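You operate a simulated robot arm through the tools that you are given. There is no shell and no other tool. Be economical: measure what you need, move in short steps, check, and stop when the job is done.

Carry out the task below with a simulated two-armed robot. There is one attempt and no reset: what you move stays moved.

TASK
Wipe up the spill on the teal table with the grey cloth and put it back.

The check looks at the end state, three seconds after you hand in, the way a careful person would. Anything else that was tipped, shoved, dropped, spilled or broken makes it a failure. Flat cloth is picked up by pressing the open fingertips on it (5 to 10 N) and closing them slowly along it; thin cloth reads only 2 to 8 mm in the jaws.

THE ROBOT
Two 7-joint arms with two-finger parallel grippers on one trunk, on a base that drives. Base frame: it is fixed to the floor where the robot stands at the start and does not move with it; the origin is under the middle of the robot, x ahead of it, y to its left, z up; the surface under the hand at the start is at about z = 0.8. Units: m, rad, N and s.
The left shoulder is at the start at [0.03, 0.119, 0.935], the right one opposite. With the tool pointing down near the work surface each hand reaches from about 0.28 to 0.68 m from the robot's upright axis, wherever it stands, measured 20 degrees to its own side. Payload 3.43 kg a hand.
The TCP of each hand is the grasp point between the finger pads, 0.03 m short of the fingertips. In the tool frame z runs along the fingers and y along their closing line. Largest opening 0.094 m; finger width 0.028, thickness 0.01; the body of the gripper, 0.05 by 0.096 m, starts 0.055 m behind the TCP.
Orientation is that of the tool frame in the base frame, as a unit quaternion [w, x, y, z]. With the fingers straight down and closing along the base's y, the tool's x points along the base's -x, its y along +y and its z along -z.

THE INTERFACE
- The arms move only by the tool send_rows. It takes "left_commands", "right_commands" or both (then of equal length, played together; a hand with none holds still); each is one flat list of numbers, 7 for each row, row after row: the gripper command, from -1 (fully open) to 1 (shut), values between in proportion, then the shift along the tool's x, y, z in m, then the turn, a rotation vector about the tool's x, y, z in degrees. In form: [fingers, x, y, z, ax, ay, az, fingers, x, y, z, ax, ay, az, ...]. A call has 1 to 12 rows; each row shifts and turns the commanded pose from where the row before left it, along the tool's axes as they then stand. Each row takes 0.2 s and may step no farther than 0.05 m and 0.15 rad from the row before; otherwise, or with a gripper value out of range, the whole call is refused. Where a pose cannot be reached the arm comes as near as it can. A force on the tool above 40 N (or 10 N above the force at the start of the call, whichever is more), or a blocked arm, ends the call early, and 0.2 s more pass. Each finger travels about 0.072 m/s and halts on what it meets, pressing with about 21 N; the grip force reading is that of the motor and also rises with nothing between the fingers. The clock runs only during rows and for 0.2 s after the last one: add rows that do not move to give the fingers time. It gives the time, the measured TCP pose, the force on the tool (base axes), the opening and the grip force at its end, in the units of the frame above (readings bear some noise), with the torque about the TCP (base axes, N m) and any sound that the robot's microphone picked up.
- Cameras (640 x 400 px; columns grow to the right, rows downward): "scene" is now at [0.0379, 0.0301, 1.6348]; the picture's right is [0.41, -0.91, 0.00], its down [-0.72, -0.33, -0.61] and it looks along [0.56, 0.25, -0.79] (base axes); focal length 279 px, centre (320, 200). "left" rides on the left gripper at [0.076, -0.014, -0.103] in its tool frame; the picture's right is [0.18, 0.98, 0.00], its down [-0.75, 0.14, -0.64] and it looks along [-0.63, 0.12, 0.77] (tool axes); focal length 243 px, centre (320, 200). "right" rides on the right gripper at [0.076, 0.014, -0.102] in its tool frame; the picture's right is [-0.18, 0.98, 0.00], its down [-0.75, -0.14, -0.64] and it looks along [-0.63, -0.12, 0.77] (tool axes); focal length 243 px, centre (320, 200). There is no depth. A picture from a camera that has moved, and an enlarged one, comes with that camera's place and axes in the base frame and with its lens.
- get_image(camera): a new picture of that camera. No time passes.
- lift_body(by): slides the trunk up (or, below 0, down) by that many m; the arms and the scene camera ride with it, the base frame stays. It gives what a move gives, with no picture.
- steer(legs): drives the robot by 1 to 6 legs, each [ahead, turn to the left] in m and rad, along the robot's own axes; the way and the turn of a leg run together, so that a leg with both is an arc; at most 1.5 m and 3.142 rad a leg. The arms and the cameras ride along, it lands a little off, and it stops where it bumps. It gives what a move gives.
- turn_head(pan, tilt): turns the head with the scene camera to pan (to the left, within 2.496 rad either way) and tilt (down, from -0.506 to 1.204), counted from straight ahead of the robot. It gives what a move gives.
- zoom(camera, box): a new picture of the part [left, top, right, bottom] of that camera's present view, enlarged. No time passes.
- job_done(): hands the job in; it is judged then, once.

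Work in short steps. Places have to be worked out from the pictures, the camera data and where the tool is seen: move nearer, look again, correct. Check each grasp and each placing, and mend what went wrong. You have 120 turns and 88 pictures in all, those below and enlarged ones among them. Open the grippers and draw the arms clear of the work before you hand the job in, unless the task says otherwise; then end with one line.

The tools are called after "Call:" as a command line: name --argument value ..., lists and objects as JSON in quotes. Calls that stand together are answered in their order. send_rows: Moves the arms, as the interface text tells. Its arguments: {"type":"object","properties":{"left_commands":{"type":"array"},"right_commands":{"type":"array"}},"required":[]} The other tools are called the same way: lift_body (by) slides the trunk up or down; steer (legs) drives the base; turn_head (pan, tilt) turns the head that bears the scene camera; get_image (camera) takes a picture; zoom (camera, box) takes an enlarged picture of a part of a camera's view; job_done () hands the job in.

At the start:

```text
time_s: 0.0
left_tcp_pos: [0.3798, 0.3682, 1.0786]
left_ee_rot: [0.0, 0.002, 1.0, 0.0]
left_wrist_force: [0.5, -0.3, -0.8]
left_wrist_torque: [0.03, 0.01, 0.03]
left_finger_gap: 0.0937
left_gripper_force: 0.0
right_tcp_pos: [0.3581, -0.0582, 1.069]
right_ee_rot: [0.0, 0.002, 1.0, 0.0]
right_wrist_force: [0.8, 0.5, -0.2]
right_wrist_torque: [-0.01, -0.02, 0.0]
right_finger_gap: 0.0942
right_gripper_force: 0.0
trunk travel left (down, up): [-0.2, 0.21]
robot x, y, heading: [0.0034, 0.0004, -0.004]
head pan, tilt: [0.424, 0.915]
```

scene: 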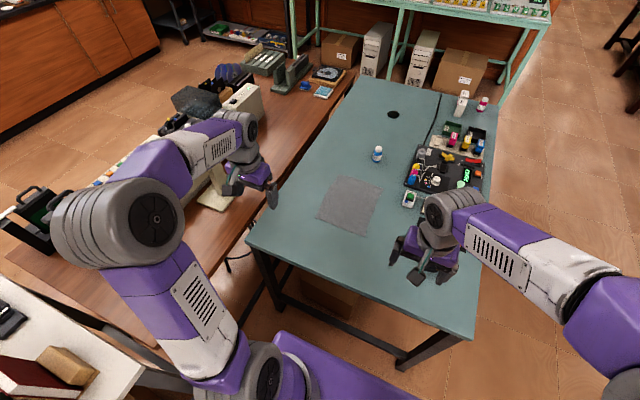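
right: 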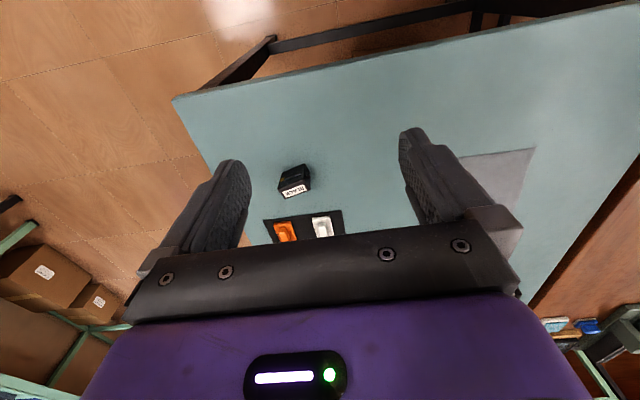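
left: 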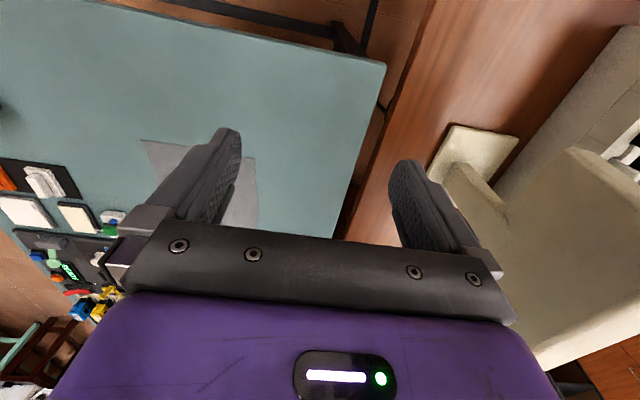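

I'll look closer at the table to find the spill and the cloth's outline.

Call:
zoom --camera "scene" --box '[240, 70, 500, 240]'

Call:
zoom --camera "scene" --box '[240, 180, 500, 350]'

```text
2.35 times, centred on (370, 155) of scene
camera zoom: at [0.0379, 0.0301, 1.6348], right [0.41, -0.91, 0.0], down [-0.72, -0.33, -0.61], along [0.56, 0.25, -0.79], focal length 656 px, centre (202, 306)
```

zoom: 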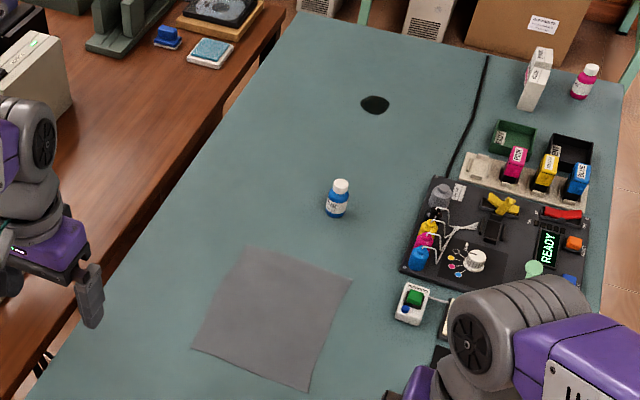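

```text
2.35 times, centred on (370, 265) of scene
camera zoom: at [0.0379, 0.0301, 1.6348], right [0.41, -0.91, 0.0], down [-0.72, -0.33, -0.61], along [0.56, 0.25, -0.79], focal length 656 px, centre (202, 47)
```

zoom: 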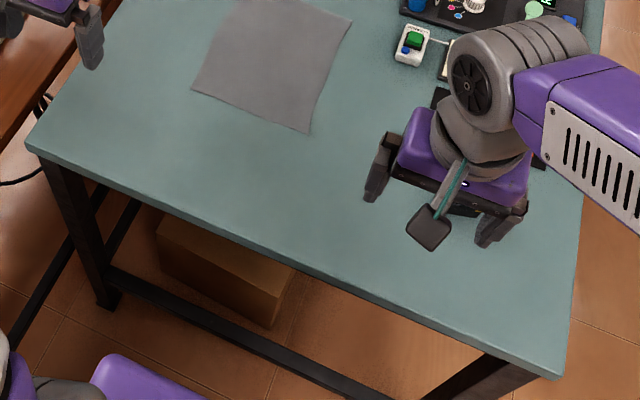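

The dark blob far on the table (about x 1.27, y 0.185) is probably the spill. I'll zoom in on it and check the floor around the table.

Call:
zoom --camera "scene" --box '[370, 95, 420, 130]'

Call:
turn_head --pan -0.25 --tilt 0.6

Call:
get_image --camera "scene"

```text
11.43 times, centred on (395, 112) of scene
camera zoom: at [0.0379, 0.0301, 1.6348], right [0.41, -0.91, 0.0], down [-0.72, -0.33, -0.61], along [0.56, 0.25, -0.79], focal length 3187 px, centre (-537, 1200)
```

zoom: 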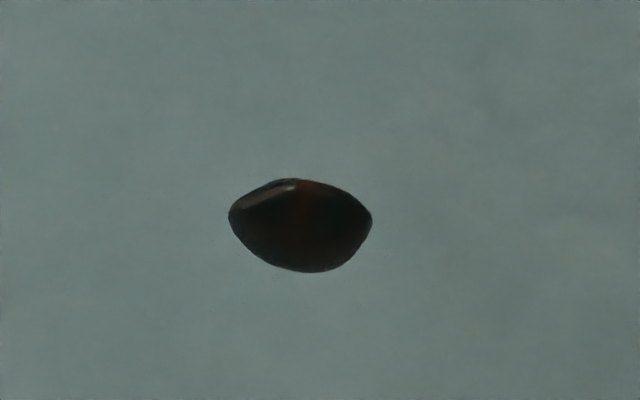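

```text
time_s: 1.1
left_tcp_pos: [0.3798, 0.3692, 1.0793]
left_ee_rot: [0.001, 0.002, 1.0, 0.0]
left_wrist_force: [0.1, 0.4, 0.2]
left_wrist_torque: [0.0, -0.02, 0.0]
left_finger_gap: 0.0942
left_gripper_force: 0.1
right_tcp_pos: [0.3583, -0.0576, 1.0697]
right_ee_rot: [-0.001, 0.001, 1.0, 0.0]
right_wrist_force: [-0.4, 0.5, -0.5]
right_wrist_torque: [0.02, -0.04, 0.0]
right_finger_gap: 0.094
right_gripper_force: 0.1
trunk travel left (down, up): [-0.2, 0.21]
robot x, y, heading: [0.0017, -0.0042, 0.003]
head pan, tilt: [-0.25, 0.6]
```

```text
81 pictures are left
camera scene: at [0.0556, -0.0224, 1.6607], right [-0.25, -0.97, 0.0], down [-0.55, 0.14, -0.82], along [0.8, -0.2, -0.57], focal length 279 px, centre (320, 200)
```

scene: 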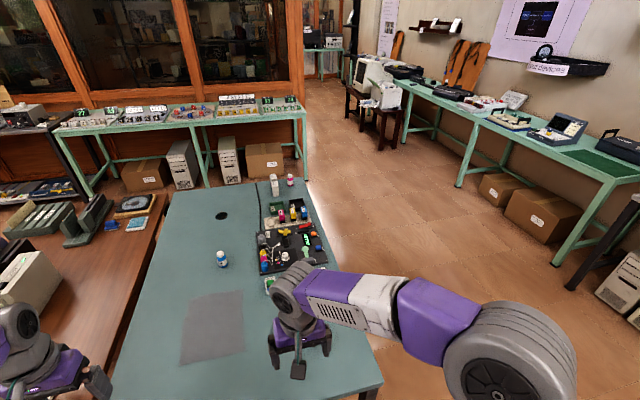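

The blob is a glossy, dark raised liquid puddle, so it is the spill. It is out of reach from here, so I'll pick up the cloth (about x 0.51–0.745, y 0.06–0.27) at its near edge and drive round to the far side, which looks free. First I bring the left hand above the near edge.

Call:
send_rows --left_commands '[-0.3, -0.027, -0.034, 0.01, 0, 0, 0, -0.3, -0.027, -0.034, 0.01, 0, 0, 0, -0.3, -0.027, -0.034, 0.02, 0, 0, 0, -0.3, -0.027, -0.034, 0.03, 0, 0, 0, -0.3, -0.027, -0.034, 0.03, 0, 0, 0, -0.3, -0.027, -0.034, 0.04, 0, 0, 0, -0.3, 0, 0, 0.03, 0, 0, 0, -0.3, 0, 0, 0, 0, 0, 0]'

Call:
turn_head --pan 0.3 --tilt 0.9

Call:
get_image --camera "scene"

Call:
get_image --camera "left"

```text
refused: row 4 steps farther than a row can; nothing moved
```

```text
time_s: 2.0
left_tcp_pos: [0.3787, 0.369, 1.0776]
left_ee_rot: [0.0, 0.002, 1.0, 0.0]
left_wrist_force: [0.4, 0.8, 0.5]
left_wrist_torque: [0.0, 0.02, 0.01]
left_finger_gap: 0.0942
left_gripper_force: 0.1
right_tcp_pos: [0.3598, -0.0576, 1.0713]
right_ee_rot: [0.0, 0.001, 1.0, 0.0]
right_wrist_force: [0.5, 1.7, 0.5]
right_wrist_torque: [0.0, 0.01, -0.05]
right_finger_gap: 0.0939
right_gripper_force: 0.0
trunk travel left (down, up): [-0.2, 0.21]
robot x, y, heading: [-0.0003, 0.0029, 0.005]
head pan, tilt: [0.3, 0.901]
```

```text
80 pictures are left
camera scene: at [0.0421, 0.0215, 1.6359], right [0.29, -0.96, 0.0], down [-0.75, -0.23, -0.62], along [0.59, 0.18, -0.78], focal length 279 px, centre (320, 200)
```

scene: 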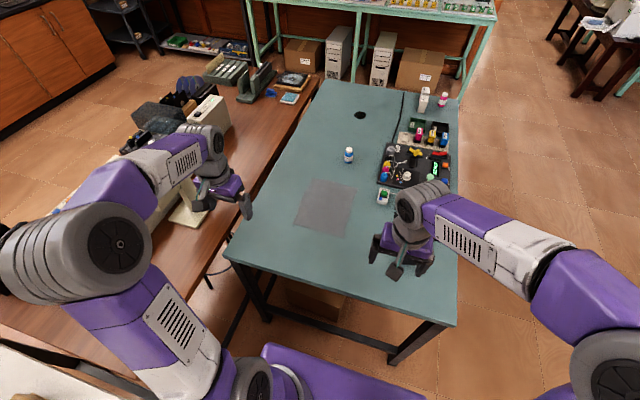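

```text
79 pictures are left
camera left: at [0.3032, 0.3525, 1.1812], right [-0.18, 0.98, 0.0], down [0.75, 0.14, 0.64], along [0.63, 0.12, -0.77], focal length 243 px, centre (320, 200)
```

left: 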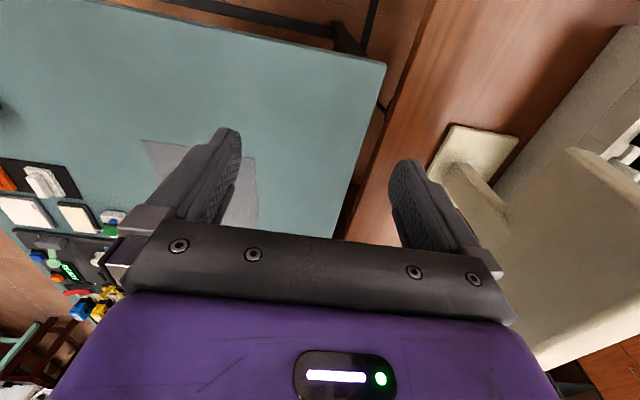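

A row was too long, so I resend the same move in smaller steps.

Call:
send_rows --left_commands '[-0.3, -0.027, -0.034, 0.01, 0, 0, 0, -0.3, -0.027, -0.034, 0.01, 0, 0, 0, -0.3, -0.027, -0.034, 0.02, 0, 0, 0, -0.3, -0.027, -0.034, 0.02, 0, 0, 0, -0.3, -0.027, -0.034, 0.02, 0, 0, 0, -0.3, -0.027, -0.034, 0.02, 0, 0, 0, -0.3, 0, 0, 0.04, 0, 0, 0, -0.3, 0, 0, 0.03, 0, 0, 0]'

Call:
get_image --camera "scene"

Call:
get_image --camera "left"

```text
time_s: 3.8
left_tcp_pos: [0.5441, 0.1643, 0.9093]
left_ee_rot: [-0.001, 0.001, 1.0, 0.001]
left_wrist_force: [-0.3, 0.2, -0.3]
left_wrist_torque: [0.03, -0.01, -0.03]
left_finger_gap: 0.061
left_gripper_force: 0.0
right_tcp_pos: [0.3591, -0.0579, 1.0709]
right_ee_rot: [0.0, 0.002, 1.0, 0.0]
right_wrist_force: [0.9, -0.2, 1.0]
right_wrist_torque: [-0.02, 0.0, -0.02]
right_finger_gap: 0.0939
right_gripper_force: 0.1
trunk travel left (down, up): [-0.2, 0.21]
robot x, y, heading: [-0.0036, -0.0001, 0.003]
head pan, tilt: [0.3, 0.901]
```

```text
78 pictures are left
camera scene: at [0.0425, 0.0212, 1.6359], right [0.3, -0.96, 0.0], down [-0.75, -0.23, -0.62], along [0.59, 0.18, -0.78], focal length 279 px, centre (320, 200)
```

scene: 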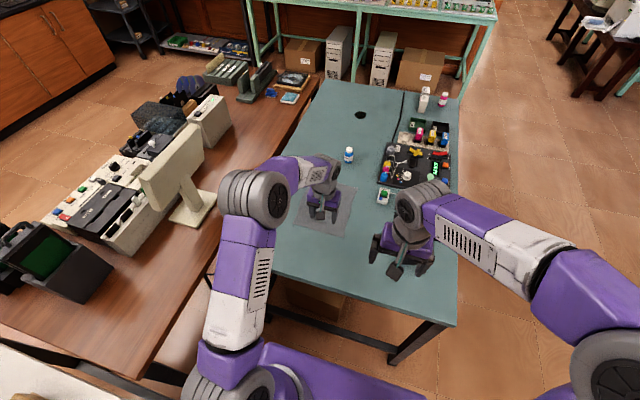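

```text
77 pictures are left
camera left: at [0.4676, 0.1488, 1.0107], right [-0.18, 0.98, 0.0], down [0.75, 0.14, 0.64], along [0.63, 0.12, -0.77], focal length 243 px, centre (320, 200)
```

left: 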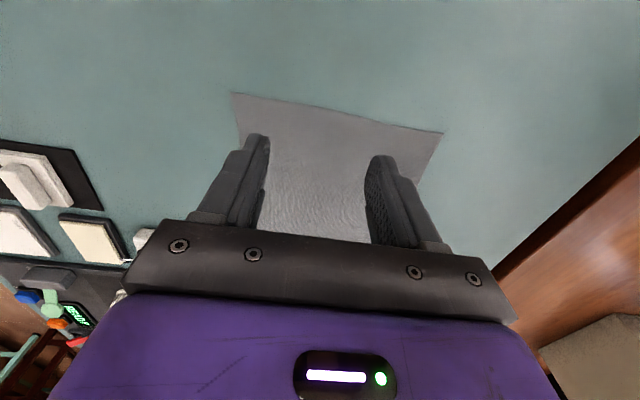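

The wrist view puts the cloth's near edge at about x 0.54, so I move 0.025 further in, a little to the left, and down.

Call:
send_rows --left_commands '[-0.3, -0.025, 0.012, 0.01, 0, 0, 0, -0.3, 0, 0, 0.03, 0, 0, 0, -0.3, 0, 0, 0.015, 0, 0, 0, -0.3, 0, 0, 0, 0, 0, 0]'

Call:
get_image --camera "left"

```text
time_s: 4.8
left_tcp_pos: [0.5653, 0.1744, 0.8527]
left_ee_rot: [-0.001, 0.003, 1.0, 0.0]
left_wrist_force: [-1.1, 0.7, 0.5]
left_wrist_torque: [0.0, 0.01, 0.01]
left_finger_gap: 0.0612
left_gripper_force: 0.1
right_tcp_pos: [0.359, -0.0571, 1.0698]
right_ee_rot: [-0.001, 0.003, 1.0, 0.0]
right_wrist_force: [0.7, 0.4, 0.4]
right_wrist_torque: [0.0, 0.0, 0.02]
right_finger_gap: 0.094
right_gripper_force: 0.0
trunk travel left (down, up): [-0.2, 0.21]
robot x, y, heading: [0.0005, -0.0037, 0.001]
head pan, tilt: [0.3, 0.901]
```

```text
76 pictures are left
camera left: at [0.4895, 0.1594, 0.9553], right [-0.18, 0.98, 0.0], down [0.75, 0.14, 0.64], along [0.63, 0.12, -0.77], focal length 243 px, centre (320, 200)
```

left: 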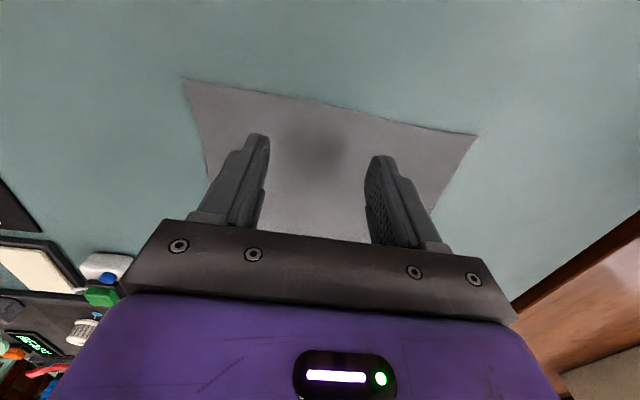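

The tips will land about 3 cm inside the edge. Now I go down in small steps until light contact.

Call:
send_rows --left_commands '[-0.3, 0, 0, 0.01, 0, 0, 0, -0.3, 0, 0, 0.007, 0, 0, 0, -0.3, 0, 0, 0.004, 0, 0, 0, -0.3, 0, 0, 0.002, 0, 0, 0, -0.3, 0, 0, 0, 0, 0, 0]'

```text
time_s: 6.0
left_tcp_pos: [0.5669, 0.1769, 0.8323]
left_ee_rot: [0.002, 0.001, 1.0, 0.0]
left_wrist_force: [-1.3, -1.5, 7.0]
left_wrist_torque: [-0.05, 0.08, -0.02]
left_finger_gap: 0.0611
left_gripper_force: 0.2
right_tcp_pos: [0.3583, -0.0588, 1.0719]
right_ee_rot: [0.001, 0.002, 1.0, 0.0]
right_wrist_force: [0.1, -0.4, 0.8]
right_wrist_torque: [0.0, 0.03, 0.01]
right_finger_gap: 0.0939
right_gripper_force: 0.0
trunk travel left (down, up): [-0.2, 0.21]
robot x, y, heading: [-0.0021, 0.0005, 0.005]
head pan, tilt: [0.3, 0.901]
```

Contact is at 7 N with the TCP at z = 0.832. I close slowly along the cloth.

Call:
send_rows --left_commands '[-0.15, 0, 0, 0, 0, 0, 0, 0.0, 0, 0, 0, 0, 0, 0, 0.15, 0, 0, 0, 0, 0, 0, 0.3, 0, 0, 0, 0, 0, 0, 0.45, 0, 0, 0, 0, 0, 0, 0.6, 0, 0, 0, 0, 0, 0, 0.75, 0, 0, 0, 0, 0, 0, 0.9, 0, 0, 0, 0, 0, 0, 1, 0, 0, 0, 0, 0, 0, 1, 0, 0, 0, 0, 0, 0]'

Call:
get_image --camera "left"

```text
time_s: 8.2
left_tcp_pos: [0.5651, 0.1758, 0.8314]
left_ee_rot: [0.0, 0.002, 1.0, -0.001]
left_wrist_force: [1.0, 0.3, 13.8]
left_wrist_torque: [0.0, 0.08, 0.02]
left_finger_gap: 0.0021
left_gripper_force: 20.8
right_tcp_pos: [0.3586, -0.0566, 1.0702]
right_ee_rot: [0.001, 0.002, 1.0, 0.0]
right_wrist_force: [-0.3, -0.5, 0.0]
right_wrist_torque: [-0.03, -0.03, 0.0]
right_finger_gap: 0.0939
right_gripper_force: 0.0
trunk travel left (down, up): [-0.2, 0.21]
robot x, y, heading: [0.0001, -0.0028, 0.0]
head pan, tilt: [0.3, 0.901]
```

```text
75 pictures are left
camera left: at [0.4893, 0.1606, 0.9333], right [-0.18, 0.98, 0.0], down [0.75, 0.14, 0.64], along [0.63, 0.12, -0.77], focal length 243 px, centre (320, 200)
```

left: 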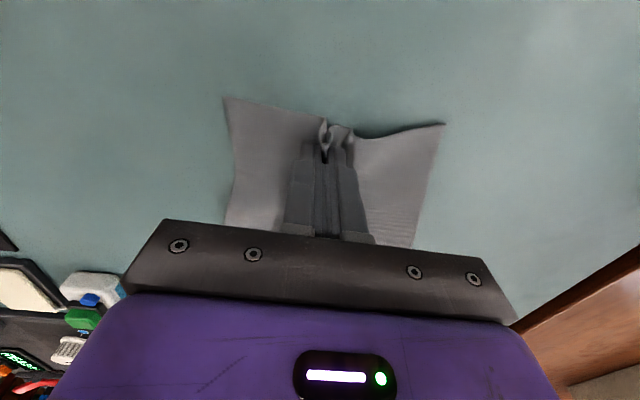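

The jaws hold a fold and the gap reads 2 mm. I lift and check.

Call:
send_rows --left_commands '[1, 0, 0, -0.02, 0, 0, 0, 1, 0, 0, -0.03, 0, 0, 0, 1, 0.0, 0, -0.045, 0, 0, 0, 1, 0.0, 0, -0.045, 0, 0, 0, 1, 0.02, 0, -0.04, 0, 0, 0, 1, 0.02, 0, -0.04, 0, 0, 0, 1, 0.02, 0, -0.03, 0, 0, 0, 1, 0.02, 0, -0.02, 0, 0, 0, 1, 0, 0, 0, 0, 0, 0]'

Call:
get_image --camera "scene"

```text
time_s: 10.2
left_tcp_pos: [0.4869, 0.1744, 1.1015]
left_ee_rot: [0.001, 0.003, 1.0, 0.0]
left_wrist_force: [0.6, -0.8, -1.3]
left_wrist_torque: [-0.01, 0.04, 0.0]
left_finger_gap: 0.0022
left_gripper_force: 20.9
right_tcp_pos: [0.3585, -0.0573, 1.0698]
right_ee_rot: [0.0, 0.002, 1.0, -0.001]
right_wrist_force: [-0.5, 1.0, -0.3]
right_wrist_torque: [0.0, 0.04, 0.01]
right_finger_gap: 0.0941
right_gripper_force: 0.0
trunk travel left (down, up): [-0.2, 0.21]
robot x, y, heading: [0.0013, -0.0026, -0.002]
head pan, tilt: [0.3, 0.901]
```

```text
74 pictures are left
camera scene: at [0.0426, 0.0216, 1.6359], right [0.3, -0.96, 0.0], down [-0.75, -0.23, -0.62], along [0.59, 0.18, -0.78], focal length 279 px, centre (320, 200)
```

scene: 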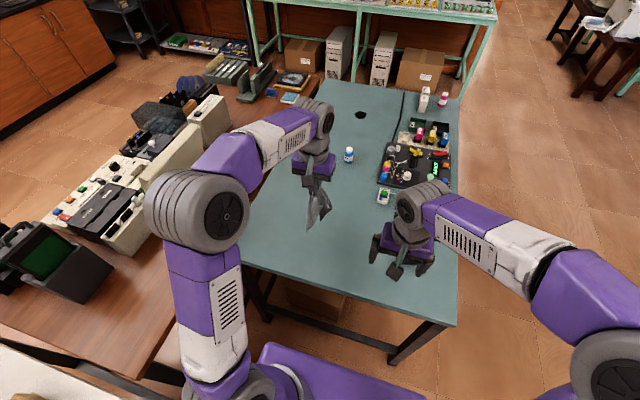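

The cloth is held clear. Before driving I raise the trunk and check the floor to the right and behind.

Call:
lift_body --by 0.2

Call:
turn_head --pan -1.5 --tilt 0.8

Call:
get_image --camera "scene"

Call:
turn_head --pan 2.4 --tilt 0.8

Call:
get_image --camera "scene"

Call:
turn_head --pan 0.0 --tilt 1.2

Call:
get_image --camera "scene"

```text
time_s: 12.4
left_tcp_pos: [0.4873, 0.1754, 1.302]
left_ee_rot: [0.0, 0.002, 1.0, 0.0]
left_wrist_force: [0.6, 0.3, 0.8]
left_wrist_torque: [-0.05, -0.04, -0.03]
left_finger_gap: 0.002
left_gripper_force: 20.5
right_tcp_pos: [0.3587, -0.0584, 1.2708]
right_ee_rot: [0.0, 0.002, 1.0, 0.0]
right_wrist_force: [0.6, -0.4, 0.0]
right_wrist_torque: [-0.04, 0.04, 0.0]
right_finger_gap: 0.0941
right_gripper_force: 0.1
trunk travel left (down, up): [-0.4, 0.01]
robot x, y, heading: [0.0016, 0.0021, -0.001]
head pan, tilt: [0.3, 0.901]
```

```text
time_s: 14.2
left_tcp_pos: [0.4868, 0.1746, 1.3017]
left_ee_rot: [0.0, 0.002, 1.0, 0.0]
left_wrist_force: [0.4, 0.3, -1.0]
left_wrist_torque: [-0.02, 0.0, 0.0]
left_finger_gap: 0.0021
left_gripper_force: 21.3
right_tcp_pos: [0.3588, -0.0589, 1.27]
right_ee_rot: [0.0, 0.002, 1.0, 0.0]
right_wrist_force: [-0.8, 0.3, 0.6]
right_wrist_torque: [0.01, 0.03, 0.01]
right_finger_gap: 0.0942
right_gripper_force: 0.0
trunk travel left (down, up): [-0.4, 0.01]
robot x, y, heading: [0.001, -0.003, 0.001]
head pan, tilt: [-1.499, 0.799]
```

```text
73 pictures are left
camera scene: at [-0.0242, -0.0811, 1.8438], right [-1.0, -0.07, 0.0], down [-0.05, 0.72, -0.7], along [0.05, -0.7, -0.72], focal length 279 px, centre (320, 200)
```

scene: 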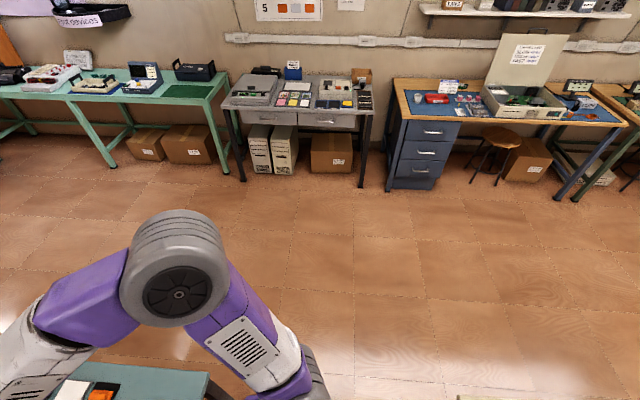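

```text
time_s: 17.4
left_tcp_pos: [0.4876, 0.1751, 1.3008]
left_ee_rot: [0.0, 0.001, 1.0, 0.0]
left_wrist_force: [-0.6, 0.4, 0.3]
left_wrist_torque: [0.02, -0.01, -0.03]
left_finger_gap: 0.0023
left_gripper_force: 20.6
right_tcp_pos: [0.3585, -0.0585, 1.2691]
right_ee_rot: [0.0, 0.002, 1.0, 0.0]
right_wrist_force: [-1.2, 1.4, -0.2]
right_wrist_torque: [-0.04, -0.02, 0.01]
right_finger_gap: 0.0938
right_gripper_force: 0.1
trunk travel left (down, up): [-0.4, 0.01]
robot x, y, heading: [0.0029, -0.0005, -0.004]
head pan, tilt: [2.4, 0.799]
```

```text
72 pictures are left
camera scene: at [-0.0895, 0.0538, 1.8438], right [0.68, 0.74, 0.0], down [0.53, -0.48, -0.7], along [-0.51, 0.47, -0.72], focal length 279 px, centre (320, 200)
```

scene: 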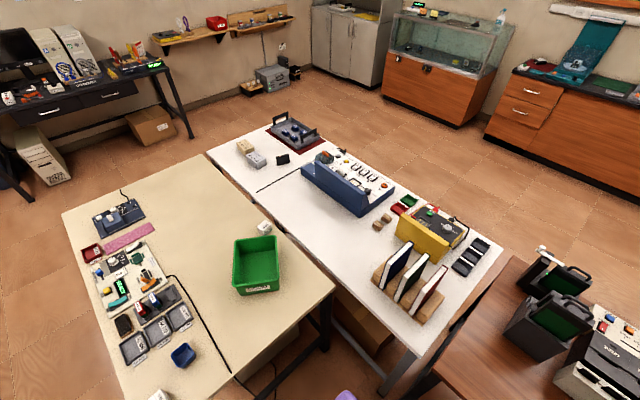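

```text
time_s: 19.6
left_tcp_pos: [0.4874, 0.1752, 1.3025]
left_ee_rot: [0.0, 0.002, 1.0, 0.0]
left_wrist_force: [-0.6, 0.0, 0.1]
left_wrist_torque: [-0.03, 0.0, 0.0]
left_finger_gap: 0.0024
left_gripper_force: 20.8
right_tcp_pos: [0.3577, -0.0577, 1.2703]
right_ee_rot: [0.0, 0.002, 1.0, 0.0]
right_wrist_force: [0.1, 0.7, 0.6]
right_wrist_torque: [0.01, 0.02, -0.01]
right_finger_gap: 0.094
right_gripper_force: 0.1
trunk travel left (down, up): [-0.4, 0.01]
robot x, y, heading: [0.0015, -0.0029, -0.003]
head pan, tilt: [0.0, 1.201]
```

```text
71 pictures are left
camera scene: at [0.0258, -0.0006, 1.8161], right [0.0, -1.0, 0.0], down [-0.93, 0.0, -0.36], along [0.36, 0.0, -0.93], focal length 279 px, centre (320, 200)
```

scene: 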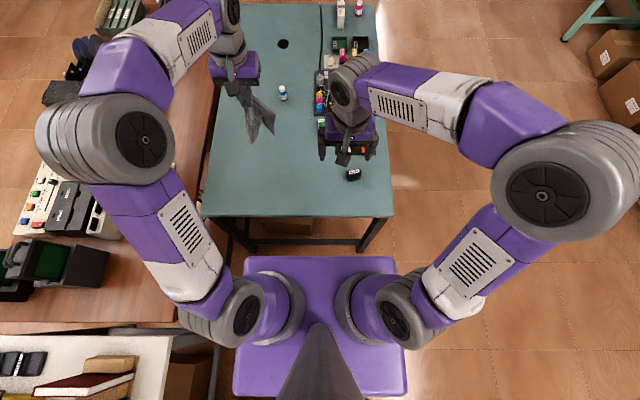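

The right side is open floor, and a table stands about 0.45 m behind the robot. I back off slightly, turn right and drive clear, with the arms high.

Call:
steer --legs '[[-0.04, 0], [0, -1.571], [0.85, 0], [0, 1.571]]'

Call:
turn_head --pan 0.2 --tilt 0.6

Call:
get_image --camera "scene"

```text
time_s: 32.2
left_tcp_pos: [0.4548, -0.6684, 1.302]
left_ee_rot: [0.0, -0.008, 1.0, 0.0]
left_wrist_force: [0.5, -1.1, 0.1]
left_wrist_torque: [0.01, -0.01, -0.04]
left_finger_gap: 0.0021
left_gripper_force: 20.9
right_tcp_pos: [0.3317, -0.9046, 1.2711]
right_ee_rot: [0.0, -0.008, 1.0, -0.001]
right_wrist_force: [0.3, -0.1, 1.2]
right_wrist_torque: [-0.03, 0.02, 0.02]
right_finger_gap: 0.0938
right_gripper_force: 0.2
trunk travel left (down, up): [-0.4, 0.01]
robot x, y, heading: [-0.0281, -0.8532, 0.02]
head pan, tilt: [0.0, 1.201]
```

```text
time_s: 33.2
left_tcp_pos: [0.4553, -0.6688, 1.301]
left_ee_rot: [0.0, -0.008, 1.0, 0.001]
left_wrist_force: [-0.5, -0.5, -0.6]
left_wrist_torque: [0.01, 0.02, 0.01]
left_finger_gap: 0.0021
left_gripper_force: 21.3
right_tcp_pos: [0.3315, -0.9034, 1.2682]
right_ee_rot: [-0.001, -0.008, 1.0, 0.0]
right_wrist_force: [-0.8, -0.1, -0.1]
right_wrist_torque: [-0.01, 0.05, 0.0]
right_finger_gap: 0.0941
right_gripper_force: 0.0
trunk travel left (down, up): [-0.4, 0.01]
robot x, y, heading: [-0.0286, -0.8523, 0.019]
head pan, tilt: [0.201, 0.6]
```

```text
70 pictures are left
camera scene: at [0.0277, -0.8352, 1.8606], right [0.22, -0.98, 0.0], down [-0.55, -0.12, -0.82], along [0.8, 0.18, -0.57], focal length 279 px, centre (320, 200)
```

scene: 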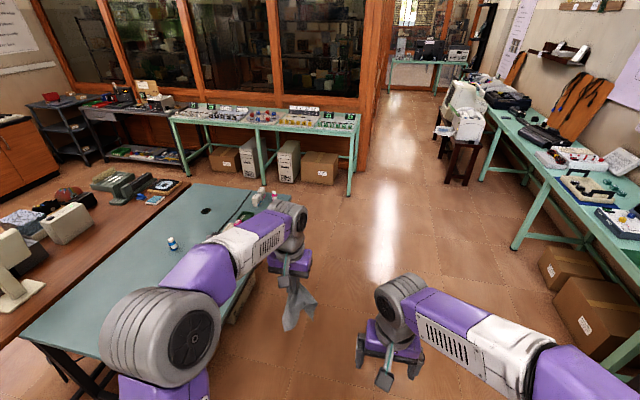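

The way is clear. I drive along the table's right side and round to its far side.

Call:
steer --legs '[[1.97, 0]]'

```text
refused: 1.97 is not a number from -1.5 to 1.5
```

The leg was too long, so I split it.

Call:
steer --legs '[[1.0, -0.02], [0.97, 0], [0, 1.571]]'

Call:
turn_head --pan 0.3 --tilt 0.8

Call:
get_image --camera "scene"

```text
time_s: 46.8
left_tcp_pos: [1.8134, -0.4025, 1.3017]
left_ee_rot: [0.0, -0.674, 0.739, 0.0]
left_wrist_force: [0.1, -0.1, -0.6]
left_wrist_torque: [0.0, 0.02, -0.05]
left_finger_gap: 0.0023
left_gripper_force: 21.0
right_tcp_pos: [2.033, -0.5497, 1.27]
right_ee_rot: [0.0, -0.674, 0.738, -0.001]
right_wrist_force: [-0.3, 0.6, -0.1]
right_wrist_torque: [0.01, -0.02, -0.03]
right_finger_gap: 0.0939
right_gripper_force: 0.0
trunk travel left (down, up): [-0.4, 0.01]
robot x, y, heading: [1.9489, -0.9006, 1.484]
head pan, tilt: [0.201, 0.6]
```

```text
time_s: 47.6
left_tcp_pos: [1.8137, -0.4021, 1.303]
left_ee_rot: [0.001, -0.674, 0.739, 0.0]
left_wrist_force: [-0.5, -0.5, -0.4]
left_wrist_torque: [0.0, 0.05, -0.02]
left_finger_gap: 0.0023
left_gripper_force: 21.3
right_tcp_pos: [2.0348, -0.5503, 1.2703]
right_ee_rot: [0.001, -0.675, 0.738, 0.0]
right_wrist_force: [-0.3, 0.9, -0.3]
right_wrist_torque: [0.0, 0.01, -0.01]
right_finger_gap: 0.0942
right_gripper_force: 0.0
trunk travel left (down, up): [-0.4, 0.01]
robot x, y, heading: [1.9436, -0.9002, 1.482]
head pan, tilt: [0.3, 0.799]
```

```text
69 pictures are left
camera scene: at [1.9261, -0.8543, 1.8439], right [0.98, 0.21, 0.0], down [0.15, -0.7, -0.7], along [-0.15, 0.68, -0.72], focal length 279 px, centre (320, 200)
```

scene: 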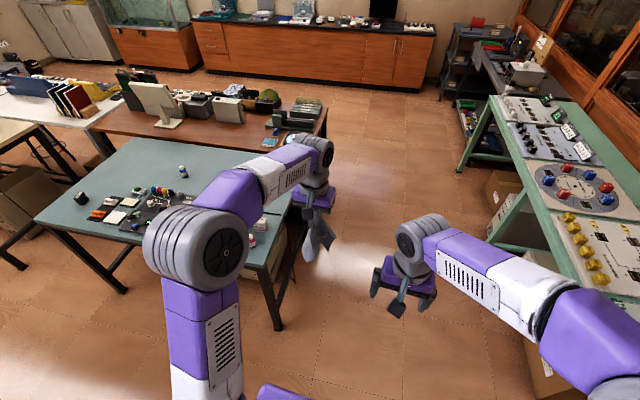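

I'm round the corner, with about 0.8 m between the tables. I straighten, drive along the far end and turn to face the table.

Call:
steer --legs '[[0, 0.09], [1.22, 0], [0, 1.571]]'

Call:
turn_head --pan 0.2 --tilt 1.0

Call:
get_image --camera "scene"

```text
time_s: 58.0
left_tcp_pos: [1.4395, 0.1243, 1.3015]
left_ee_rot: [0.0, 1.0, 0.006, -0.001]
left_wrist_force: [0.7, 0.3, 0.5]
left_wrist_torque: [0.0, 0.0, -0.02]
left_finger_gap: 0.0018
left_gripper_force: 20.9
right_tcp_pos: [1.5647, 0.3587, 1.2696]
right_ee_rot: [0.0, 1.0, 0.005, 0.0]
right_wrist_force: [0.9, 0.6, 0.0]
right_wrist_torque: [0.01, 0.0, 0.01]
right_finger_gap: 0.0941
right_gripper_force: 0.0
trunk travel left (down, up): [-0.4, 0.01]
robot x, y, heading: [1.9265, 0.3099, -3.129]
head pan, tilt: [0.3, 0.799]
```

```text
time_s: 58.7
left_tcp_pos: [1.4401, 0.1249, 1.3015]
left_ee_rot: [0.0, 1.0, 0.005, 0.0]
left_wrist_force: [0.2, 0.1, -0.5]
left_wrist_torque: [-0.04, 0.01, 0.0]
left_finger_gap: 0.002
left_gripper_force: 21.4
right_tcp_pos: [1.5657, 0.359, 1.2711]
right_ee_rot: [0.0, 1.0, 0.006, 0.0]
right_wrist_force: [-0.5, -0.3, 0.1]
right_wrist_torque: [0.02, 0.02, -0.02]
right_finger_gap: 0.0938
right_gripper_force: 0.1
trunk travel left (down, up): [-0.4, 0.01]
robot x, y, heading: [1.9246, 0.3061, -3.125]
head pan, tilt: [0.201, 1.0]
```

```text
68 pictures are left
camera scene: at [1.8862, 0.2911, 1.8287], right [-0.21, 0.98, 0.0], down [0.82, 0.18, -0.54], along [-0.53, -0.12, -0.84], focal length 279 px, centre (320, 200)
```

scene: 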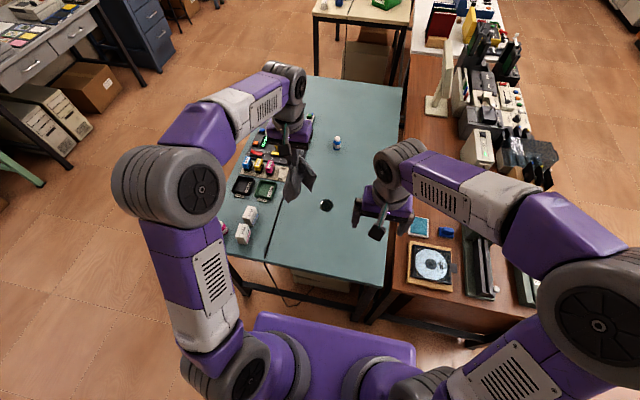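

The spill is at about (1.26, 0.18), confirmed from this side. I lower the trunk and bring the hand with the cloth out over the spill, still high.

Call:
lift_body --by -0.2

Call:
send_rows --left_commands '[1, -0.03, -0.009, 0, 0, 0, 0, 1, -0.03, -0.009, 0, 0, 0, 0, 1, -0.03, -0.009, 0, 0, 0, 0, 1, -0.03, -0.009, 0, 0, 0, 0, 1, -0.03, -0.009, 0, 0, 0, 0, 1, -0.03, -0.009, 0, 0, 0, 0, 1, 0, 0, 0, 0, 0, 0]'

Call:
get_image --camera "scene"

Call:
get_image --camera "left"

```text
time_s: 60.9
left_tcp_pos: [1.4391, 0.1234, 1.1019]
left_ee_rot: [0.0, 1.0, 0.005, 0.0]
left_wrist_force: [-0.5, -0.3, -0.7]
left_wrist_torque: [0.0, -0.02, 0.02]
left_finger_gap: 0.0023
left_gripper_force: 20.9
right_tcp_pos: [1.565, 0.3589, 1.069]
right_ee_rot: [0.0, 1.0, 0.005, 0.001]
right_wrist_force: [0.5, 0.5, -0.6]
right_wrist_torque: [-0.02, -0.01, 0.03]
right_finger_gap: 0.0943
right_gripper_force: 0.1
trunk travel left (down, up): [-0.2, 0.21]
robot x, y, heading: [1.9268, 0.3102, -3.129]
head pan, tilt: [0.201, 1.0]
```

```text
time_s: 62.5
left_tcp_pos: [1.3132, 0.1648, 1.0895]
left_ee_rot: [0.0, 1.0, 0.006, 0.0]
left_wrist_force: [-0.1, -0.1, -0.5]
left_wrist_torque: [0.02, 0.02, 0.0]
left_finger_gap: 0.002
left_gripper_force: 20.5
left hand out of reach, approached as far as the arm can: row 5, 6
right_tcp_pos: [1.5653, 0.3587, 1.0713]
right_ee_rot: [0.0, 1.0, 0.005, 0.0]
right_wrist_force: [0.7, 0.6, -0.2]
right_wrist_torque: [-0.02, 0.0, 0.01]
right_finger_gap: 0.0941
right_gripper_force: 0.1
trunk travel left (down, up): [-0.2, 0.21]
robot x, y, heading: [1.9254, 0.3093, -3.123]
head pan, tilt: [0.201, 1.0]
```

```text
67 pictures are left
camera scene: at [1.8866, 0.2912, 1.6287], right [-0.21, 0.98, 0.0], down [0.82, 0.18, -0.54], along [-0.53, -0.11, -0.84], focal length 279 px, centre (320, 200)
```

scene: 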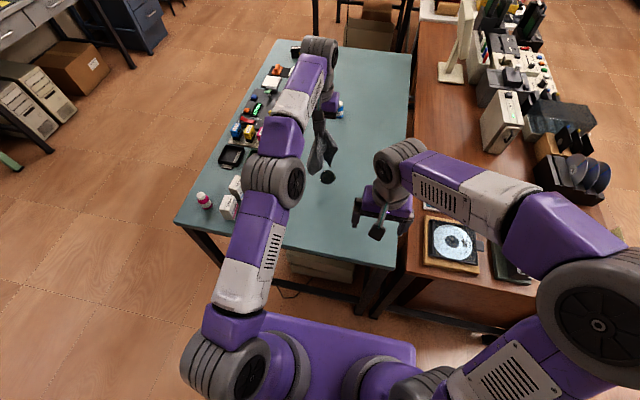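

```text
66 pictures are left
camera left: at [1.3883, 0.1784, 1.1917], right [0.19, -0.98, 0.0], down [-0.75, -0.15, 0.64], along [-0.63, -0.12, -0.77], focal length 243 px, centre (320, 200)
```

left: 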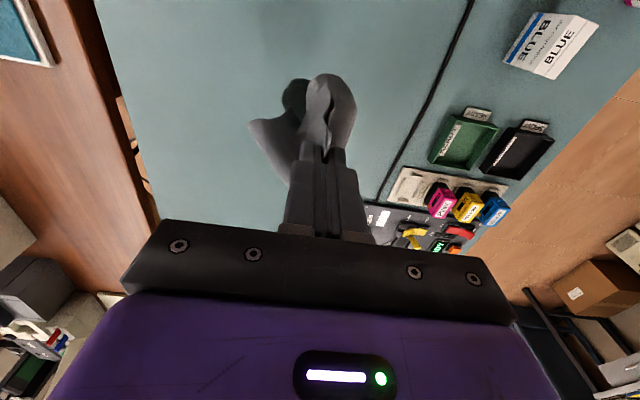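

The upright hand stops about 5 cm short of the spill. I tilt the fingers 20° outward to gain reach, then go lower.

Call:
send_rows --left_commands '[1, 0, 0, 0, 0, -7, 0, 1, 0, 0, 0, 0, -7, 0, 1, 0, 0, 0, 0, -6, 0, 1, 0, 0, 0, 0, 0, 0]'

```text
time_s: 63.5
left_tcp_pos: [1.3125, 0.1649, 1.0894]
left_ee_rot: [0.001, 0.985, 0.006, -0.173]
left_wrist_force: [0.7, -0.1, 0.5]
left_wrist_torque: [0.0, -0.01, -0.03]
left_finger_gap: 0.002
left_gripper_force: 21.3
right_tcp_pos: [1.5656, 0.3591, 1.0699]
right_ee_rot: [0.0, 1.0, 0.006, 0.0]
right_wrist_force: [-0.1, 0.1, -0.6]
right_wrist_torque: [0.01, -0.02, -0.03]
right_finger_gap: 0.0942
right_gripper_force: 0.1
trunk travel left (down, up): [-0.2, 0.21]
robot x, y, heading: [1.9257, 0.307, -3.128]
head pan, tilt: [0.201, 1.0]
```

The tilt worked. Now I move out and down to about z 0.99 over the spill.

Call:
send_rows --left_commands '[1, -0.003, -0.004, 0.037, 0, 0, 0, 1, -0.003, -0.004, 0.037, 0, 0, 0, 1, -0.003, -0.004, 0.036, 0, 0, 0, 1, 0, 0, 0, 0, 0, 0]'

Call:
zoom --camera "scene" --box '[220, 60, 420, 260]'

Call:
get_image --camera "left"

```text
time_s: 64.5
left_tcp_pos: [1.265, 0.1767, 0.9874]
left_ee_rot: [0.001, 0.985, 0.005, -0.174]
left_wrist_force: [-0.1, 0.3, -0.4]
left_wrist_torque: [-0.03, -0.01, -0.04]
left_finger_gap: 0.0019
left_gripper_force: 21.1
right_tcp_pos: [1.5653, 0.3591, 1.0699]
right_ee_rot: [0.0, 1.0, 0.005, -0.001]
right_wrist_force: [-0.7, -0.4, 0.5]
right_wrist_torque: [0.02, 0.02, -0.03]
right_finger_gap: 0.0938
right_gripper_force: 0.1
trunk travel left (down, up): [-0.2, 0.21]
robot x, y, heading: [1.9224, 0.3046, -3.128]
head pan, tilt: [0.201, 1.0]
```

```text
2.00 times, centred on (320, 160) of scene
camera zoom: at [1.8871, 0.2911, 1.6287], right [-0.21, 0.98, 0.0], down [0.82, 0.18, -0.54], along [-0.53, -0.11, -0.84], focal length 558 px, centre (320, 280)
```

zoom: 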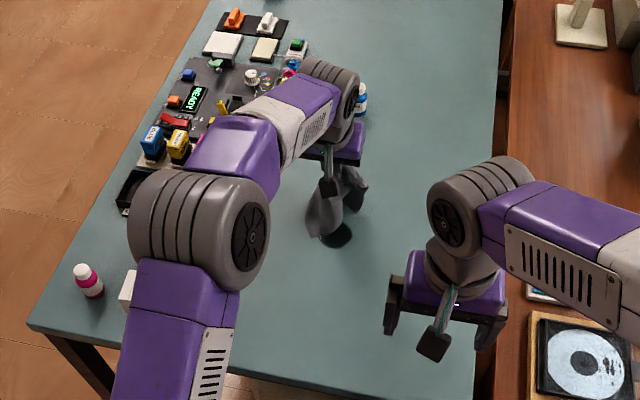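

```text
64 pictures are left
camera left: at [1.3706, 0.1907, 1.0569], right [0.18, -0.98, -0.06], down [-0.49, -0.15, 0.86], along [-0.85, -0.13, -0.5], focal length 243 px, centre (320, 200)
```

left: 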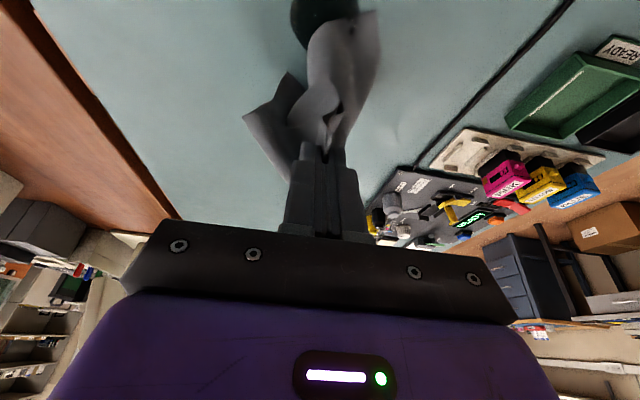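

The spill is at about (1.263, 0.187), directly under the hanging cloth. I lower straight down so the cloth piles on it.

Call:
send_rows --left_commands '[1, 0.0137, -0.004, 0.0376, 0, 0, 0, 1, 0.0137, -0.004, 0.0376, 0, 0, 0, 1, 0.0103, 0, 0.028, 0, 0, 0, 1, 0.0068, 0, 0.0188, 0, 0, 0, 1, 0.0034, 0, 0.0094, 0, 0, 0, 1, 0.0017, 0, 0.0047, 0, 0, 0, 1, 0, 0, 0, 0, 0, 0]'

Call:
get_image --camera "left"

```text
time_s: 66.1
left_tcp_pos: [1.2669, 0.1842, 0.8438]
left_ee_rot: [0.001, 0.985, 0.005, -0.173]
left_wrist_force: [0.6, 0.5, 0.1]
left_wrist_torque: [-0.01, 0.03, -0.01]
left_finger_gap: 0.0022
left_gripper_force: 20.7
right_tcp_pos: [1.5646, 0.3585, 1.07]
right_ee_rot: [0.0, 1.0, 0.006, 0.0]
right_wrist_force: [-0.4, 0.7, 0.0]
right_wrist_torque: [0.0, -0.04, -0.02]
right_finger_gap: 0.0942
right_gripper_force: 0.0
trunk travel left (down, up): [-0.2, 0.21]
robot x, y, heading: [1.9283, 0.3087, -3.129]
head pan, tilt: [0.201, 1.0]
```

```text
63 pictures are left
camera left: at [1.3723, 0.1975, 0.9143], right [0.18, -0.98, -0.06], down [-0.49, -0.15, 0.86], along [-0.85, -0.13, -0.5], focal length 243 px, centre (320, 200)
```

left: 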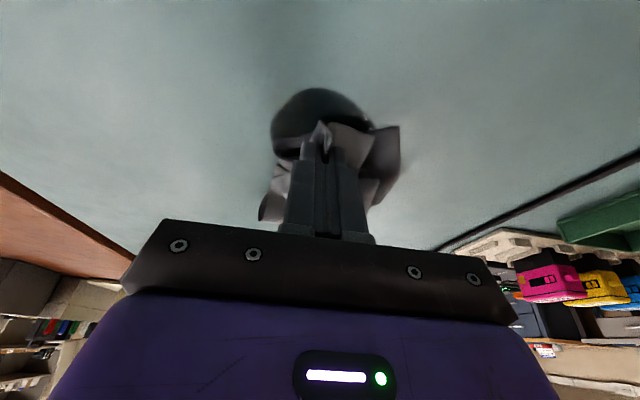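

The puddle extends toward the robot from the fingertips, with its centre at about x 1.275. I press down lightly and check the force.

Call:
send_rows --left_commands '[1, 0.0027, 0, 0.0075, 0, 0, 0, 1, 0.0014, 0, 0.0038, 0, 0, 0, 1, 0, 0, 0, 0, 0, 0]'

```text
time_s: 66.9
left_tcp_pos: [1.265, 0.1843, 0.8333]
left_ee_rot: [0.0, 0.984, 0.005, -0.177]
left_wrist_force: [1.5, 0.2, 16.2]
left_wrist_torque: [-0.06, -0.08, -0.01]
left_finger_gap: 0.0022
left_gripper_force: 20.8
right_tcp_pos: [1.5668, 0.3592, 1.0706]
right_ee_rot: [0.0, 1.0, 0.005, 0.0]
right_wrist_force: [0.6, -0.7, -0.1]
right_wrist_torque: [-0.03, 0.02, -0.02]
right_finger_gap: 0.0941
right_gripper_force: 0.1
trunk travel left (down, up): [-0.2, 0.21]
robot x, y, heading: [1.9248, 0.3045, -3.129]
head pan, tilt: [0.201, 1.0]
```

16 N is enough. I wipe in strokes across the puddle.

Call:
send_rows --left_commands '[1, 0.0188, 0, -0.009, 0, 0, 0, 1, 0.0188, 0, -0.0068, 0, 0, 0, 1, 0, -0.02, 0, 0, 0, 0, 1, -0.0235, 0, 0.0085, 0, 0, 0, 1, -0.0235, 0, 0.0085, 0, 0, 0, 1, -0.0188, 0, 0.0068, 0, 0, 0, 1, 0, 0.025, 0, 0, 0, 0, 1, 0.0235, 0, -0.0085, 0, 0, 0, 1, 0.0235, 0, -0.0085, 0, 0, 0, 1, 0.0188, 0, -0.0068, 0, 0, 0, 1, 0, 0.02, 0, 0, 0, 0, 1, -0.0235, 0, 0.0085, 0, 0, 0]'

Call:
get_image --camera "left"

Call:
zoom --camera "scene" --box '[220, 60, 420, 260]'

```text
time_s: 69.5
left_tcp_pos: [1.2831, 0.1578, 0.8344]
left_ee_rot: [0.002, 0.985, 0.005, -0.172]
left_wrist_force: [-0.3, 0.7, 2.9]
left_wrist_torque: [-0.04, -0.07, 0.0]
left_finger_gap: 0.0024
left_gripper_force: 21.0
right_tcp_pos: [1.5641, 0.3591, 1.0712]
right_ee_rot: [0.0, 1.0, 0.005, 0.0]
right_wrist_force: [-0.3, 0.6, 0.8]
right_wrist_torque: [-0.04, 0.0, 0.04]
right_finger_gap: 0.0941
right_gripper_force: 0.0
trunk travel left (down, up): [-0.2, 0.21]
robot x, y, heading: [1.9188, 0.3035, -3.13]
head pan, tilt: [0.201, 1.0]
```

```text
62 pictures are left
camera left: at [1.3886, 0.1705, 0.9048], right [0.18, -0.98, -0.06], down [-0.49, -0.15, 0.86], along [-0.85, -0.13, -0.51], focal length 243 px, centre (320, 200)
```

left: 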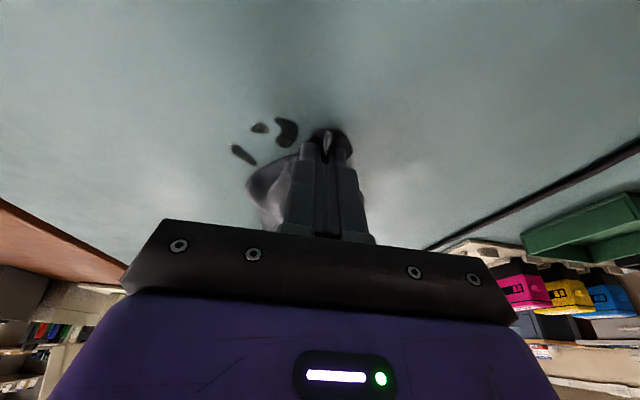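

```text
2.00 times, centred on (320, 160) of scene
camera zoom: at [1.8862, 0.2917, 1.6287], right [-0.21, 0.98, 0.0], down [0.82, 0.18, -0.54], along [-0.53, -0.12, -0.84], focal length 558 px, centre (320, 280)
```

zoom: 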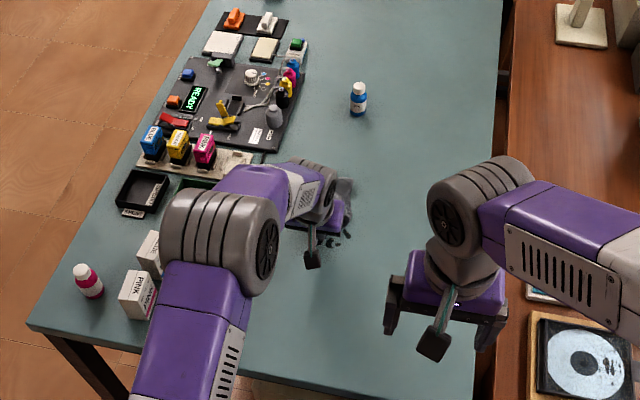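

The wiping removes it. Small patches remain on the +y side (around (1.285, 0.18–0.19) and (1.26, 0.20)) and under the tips. More strokes there, pressing 2 mm deeper.

Call:
send_rows --left_commands '[1, 0.0242, 0, -0.0066, 0, 0, 0, 1, 0, -0.02, 0, 0, 0, 0, 1, -0.0235, 0, 0.0085, 0, 0, 0, 1, -0.0282, 0, 0.0103, 0, 0, 0, 1, 0, -0.015, 0, 0, 0, 0, 1, 0.0282, 0, -0.0103, 0, 0, 0, 1, 0.0282, 0, -0.0103, 0, 0, 0, 1, 0, -0.015, 0, 0, 0, 0, 1, -0.0282, 0, 0.0103, 0, 0, 0, 1, -0.0282, 0, 0.0103, 0, 0, 0, 1, 0, 0.02, 0, 0, 0, 0, 1, 0.0235, 0, -0.0085, 0, 0, 0]'

Call:
get_image --camera "left"

```text
time_s: 72.1
left_tcp_pos: [1.2785, 0.1885, 0.8328]
left_ee_rot: [0.002, 0.984, 0.004, -0.177]
left_wrist_force: [-4.5, -1.7, 19.4]
left_wrist_torque: [-0.05, 0.15, 0.03]
left_finger_gap: 0.002
left_gripper_force: 20.9
right_tcp_pos: [1.566, 0.3584, 1.0715]
right_ee_rot: [0.002, 1.0, 0.005, -0.002]
right_wrist_force: [-0.1, 0.0, 0.8]
right_wrist_torque: [-0.03, -0.01, -0.02]
right_finger_gap: 0.0941
right_gripper_force: 0.0
trunk travel left (down, up): [-0.2, 0.21]
robot x, y, heading: [1.9217, 0.3045, -3.128]
head pan, tilt: [0.201, 1.0]
```

```text
60 pictures are left
camera left: at [1.3845, 0.2021, 0.9033], right [0.18, -0.98, -0.06], down [-0.48, -0.14, 0.86], along [-0.86, -0.13, -0.5], focal length 243 px, centre (320, 200)
```

left: 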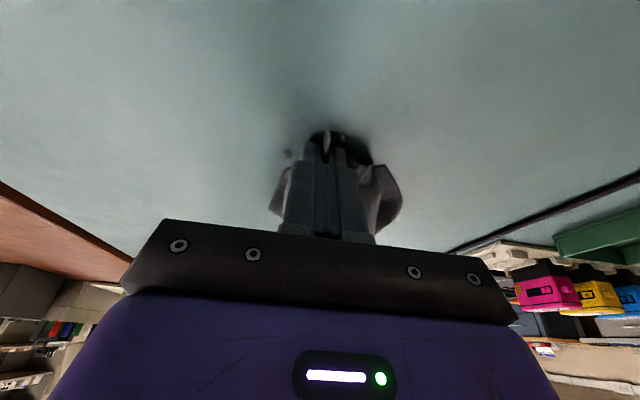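

I lift the hand and move it toward the robot to look at what remains under it.

Call:
send_rows --left_commands '[1, -0.0137, 0, -0.0376, 0, 0, 0, 1, -0.0137, 0, -0.0376, 0, 0, 0, 1, -0.0137, 0, -0.0376, 0, 0, 0, 1, -0.0137, 0, -0.0376, 0, 0, 0, 1, 0.0235, 0, -0.04, 0, 0, 0, 1, 0.0235, 0, -0.04, 0, 0, 0, 1, 0.0335, 0, -0.02, 0, 0, 0, 1, 0.0335, 0, -0.01, 0, 0, 0, 1, 0.0335, 0, -0.01, 0, 0, 0]'

Call:
get_image --camera "left"

Call:
zoom --camera "scene" --box '[270, 110, 390, 230]'

```text
time_s: 74.1
left_tcp_pos: [1.4562, 0.1877, 1.0556]
left_ee_rot: [0.001, 0.985, 0.006, -0.174]
left_wrist_force: [0.4, -0.4, 0.0]
left_wrist_torque: [0.0, 0.0, 0.0]
left_finger_gap: 0.0021
left_gripper_force: 20.9
right_tcp_pos: [1.5649, 0.3597, 1.0711]
right_ee_rot: [0.0, 1.0, 0.005, -0.001]
right_wrist_force: [0.0, -0.5, -1.0]
right_wrist_torque: [0.01, 0.03, 0.01]
right_finger_gap: 0.094
right_gripper_force: 0.0
trunk travel left (down, up): [-0.2, 0.21]
robot x, y, heading: [1.9209, 0.3023, -3.129]
head pan, tilt: [0.201, 1.0]
```

```text
59 pictures are left
camera left: at [1.5631, 0.2003, 1.125], right [0.18, -0.98, -0.06], down [-0.49, -0.15, 0.86], along [-0.85, -0.13, -0.5], focal length 243 px, centre (320, 200)
```

left: 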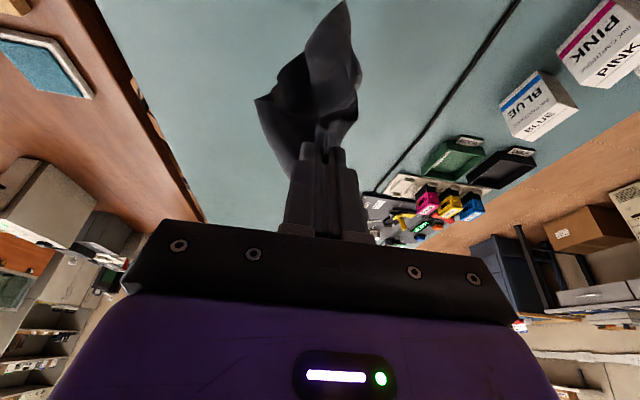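

```text
3.33 times, centred on (330, 170) of scene
camera zoom: at [1.8873, 0.2909, 1.6287], right [-0.21, 0.98, 0.0], down [0.82, 0.18, -0.54], along [-0.53, -0.11, -0.84], focal length 929 px, centre (287, 300)
```

zoom: 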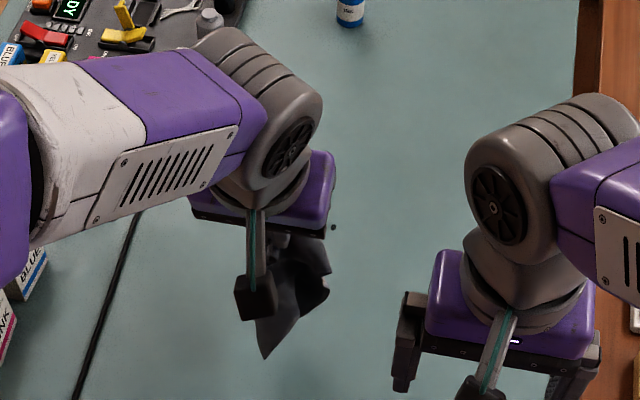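

A small spot is visible and the gripper hides part of the area. I raise the hand and shift it aside for a clear view.

Call:
send_rows --left_commands '[1, -0.0137, 0, -0.0376, 0, 0, 0, 1, -0.0137, 0, -0.0376, 0, 0, 0, 1, 0, 0.04, 0, 0, 0, 0, 1, 0, 0.04, 0, 0, 0, 0, 1, 0, 0.03, 0, 0, 0, 0]'

Call:
zoom --camera "scene" --box '[290, 140, 370, 210]'

```text
time_s: 75.3
left_tcp_pos: [1.4586, 0.0804, 1.1342]
left_ee_rot: [0.001, 0.985, 0.006, -0.173]
left_wrist_force: [-0.1, 0.1, -0.7]
left_wrist_torque: [0.0, -0.03, -0.04]
left_finger_gap: 0.0023
left_gripper_force: 21.3
right_tcp_pos: [1.5654, 0.3584, 1.0703]
right_ee_rot: [0.0, 1.0, 0.005, 0.0]
right_wrist_force: [-0.6, -0.4, -1.0]
right_wrist_torque: [0.0, 0.01, 0.01]
right_finger_gap: 0.094
right_gripper_force: 0.1
trunk travel left (down, up): [-0.2, 0.21]
robot x, y, heading: [1.9255, 0.3064, -3.129]
head pan, tilt: [0.201, 1.0]
```

```text
5.71 times, centred on (330, 175) of scene
camera zoom: at [1.8862, 0.2904, 1.6287], right [-0.21, 0.98, 0.0], down [0.82, 0.18, -0.54], along [-0.53, -0.11, -0.84], focal length 1593 px, centre (263, 343)
```

zoom: 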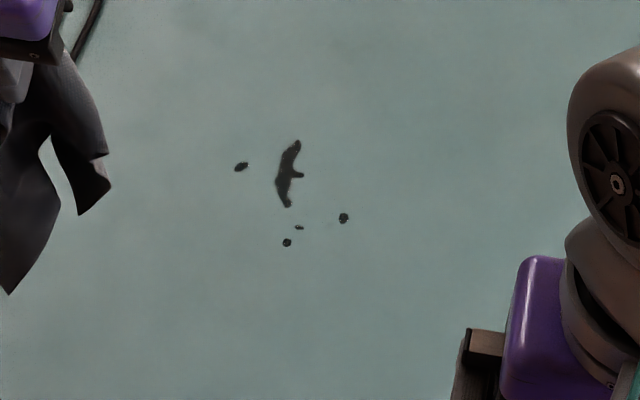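

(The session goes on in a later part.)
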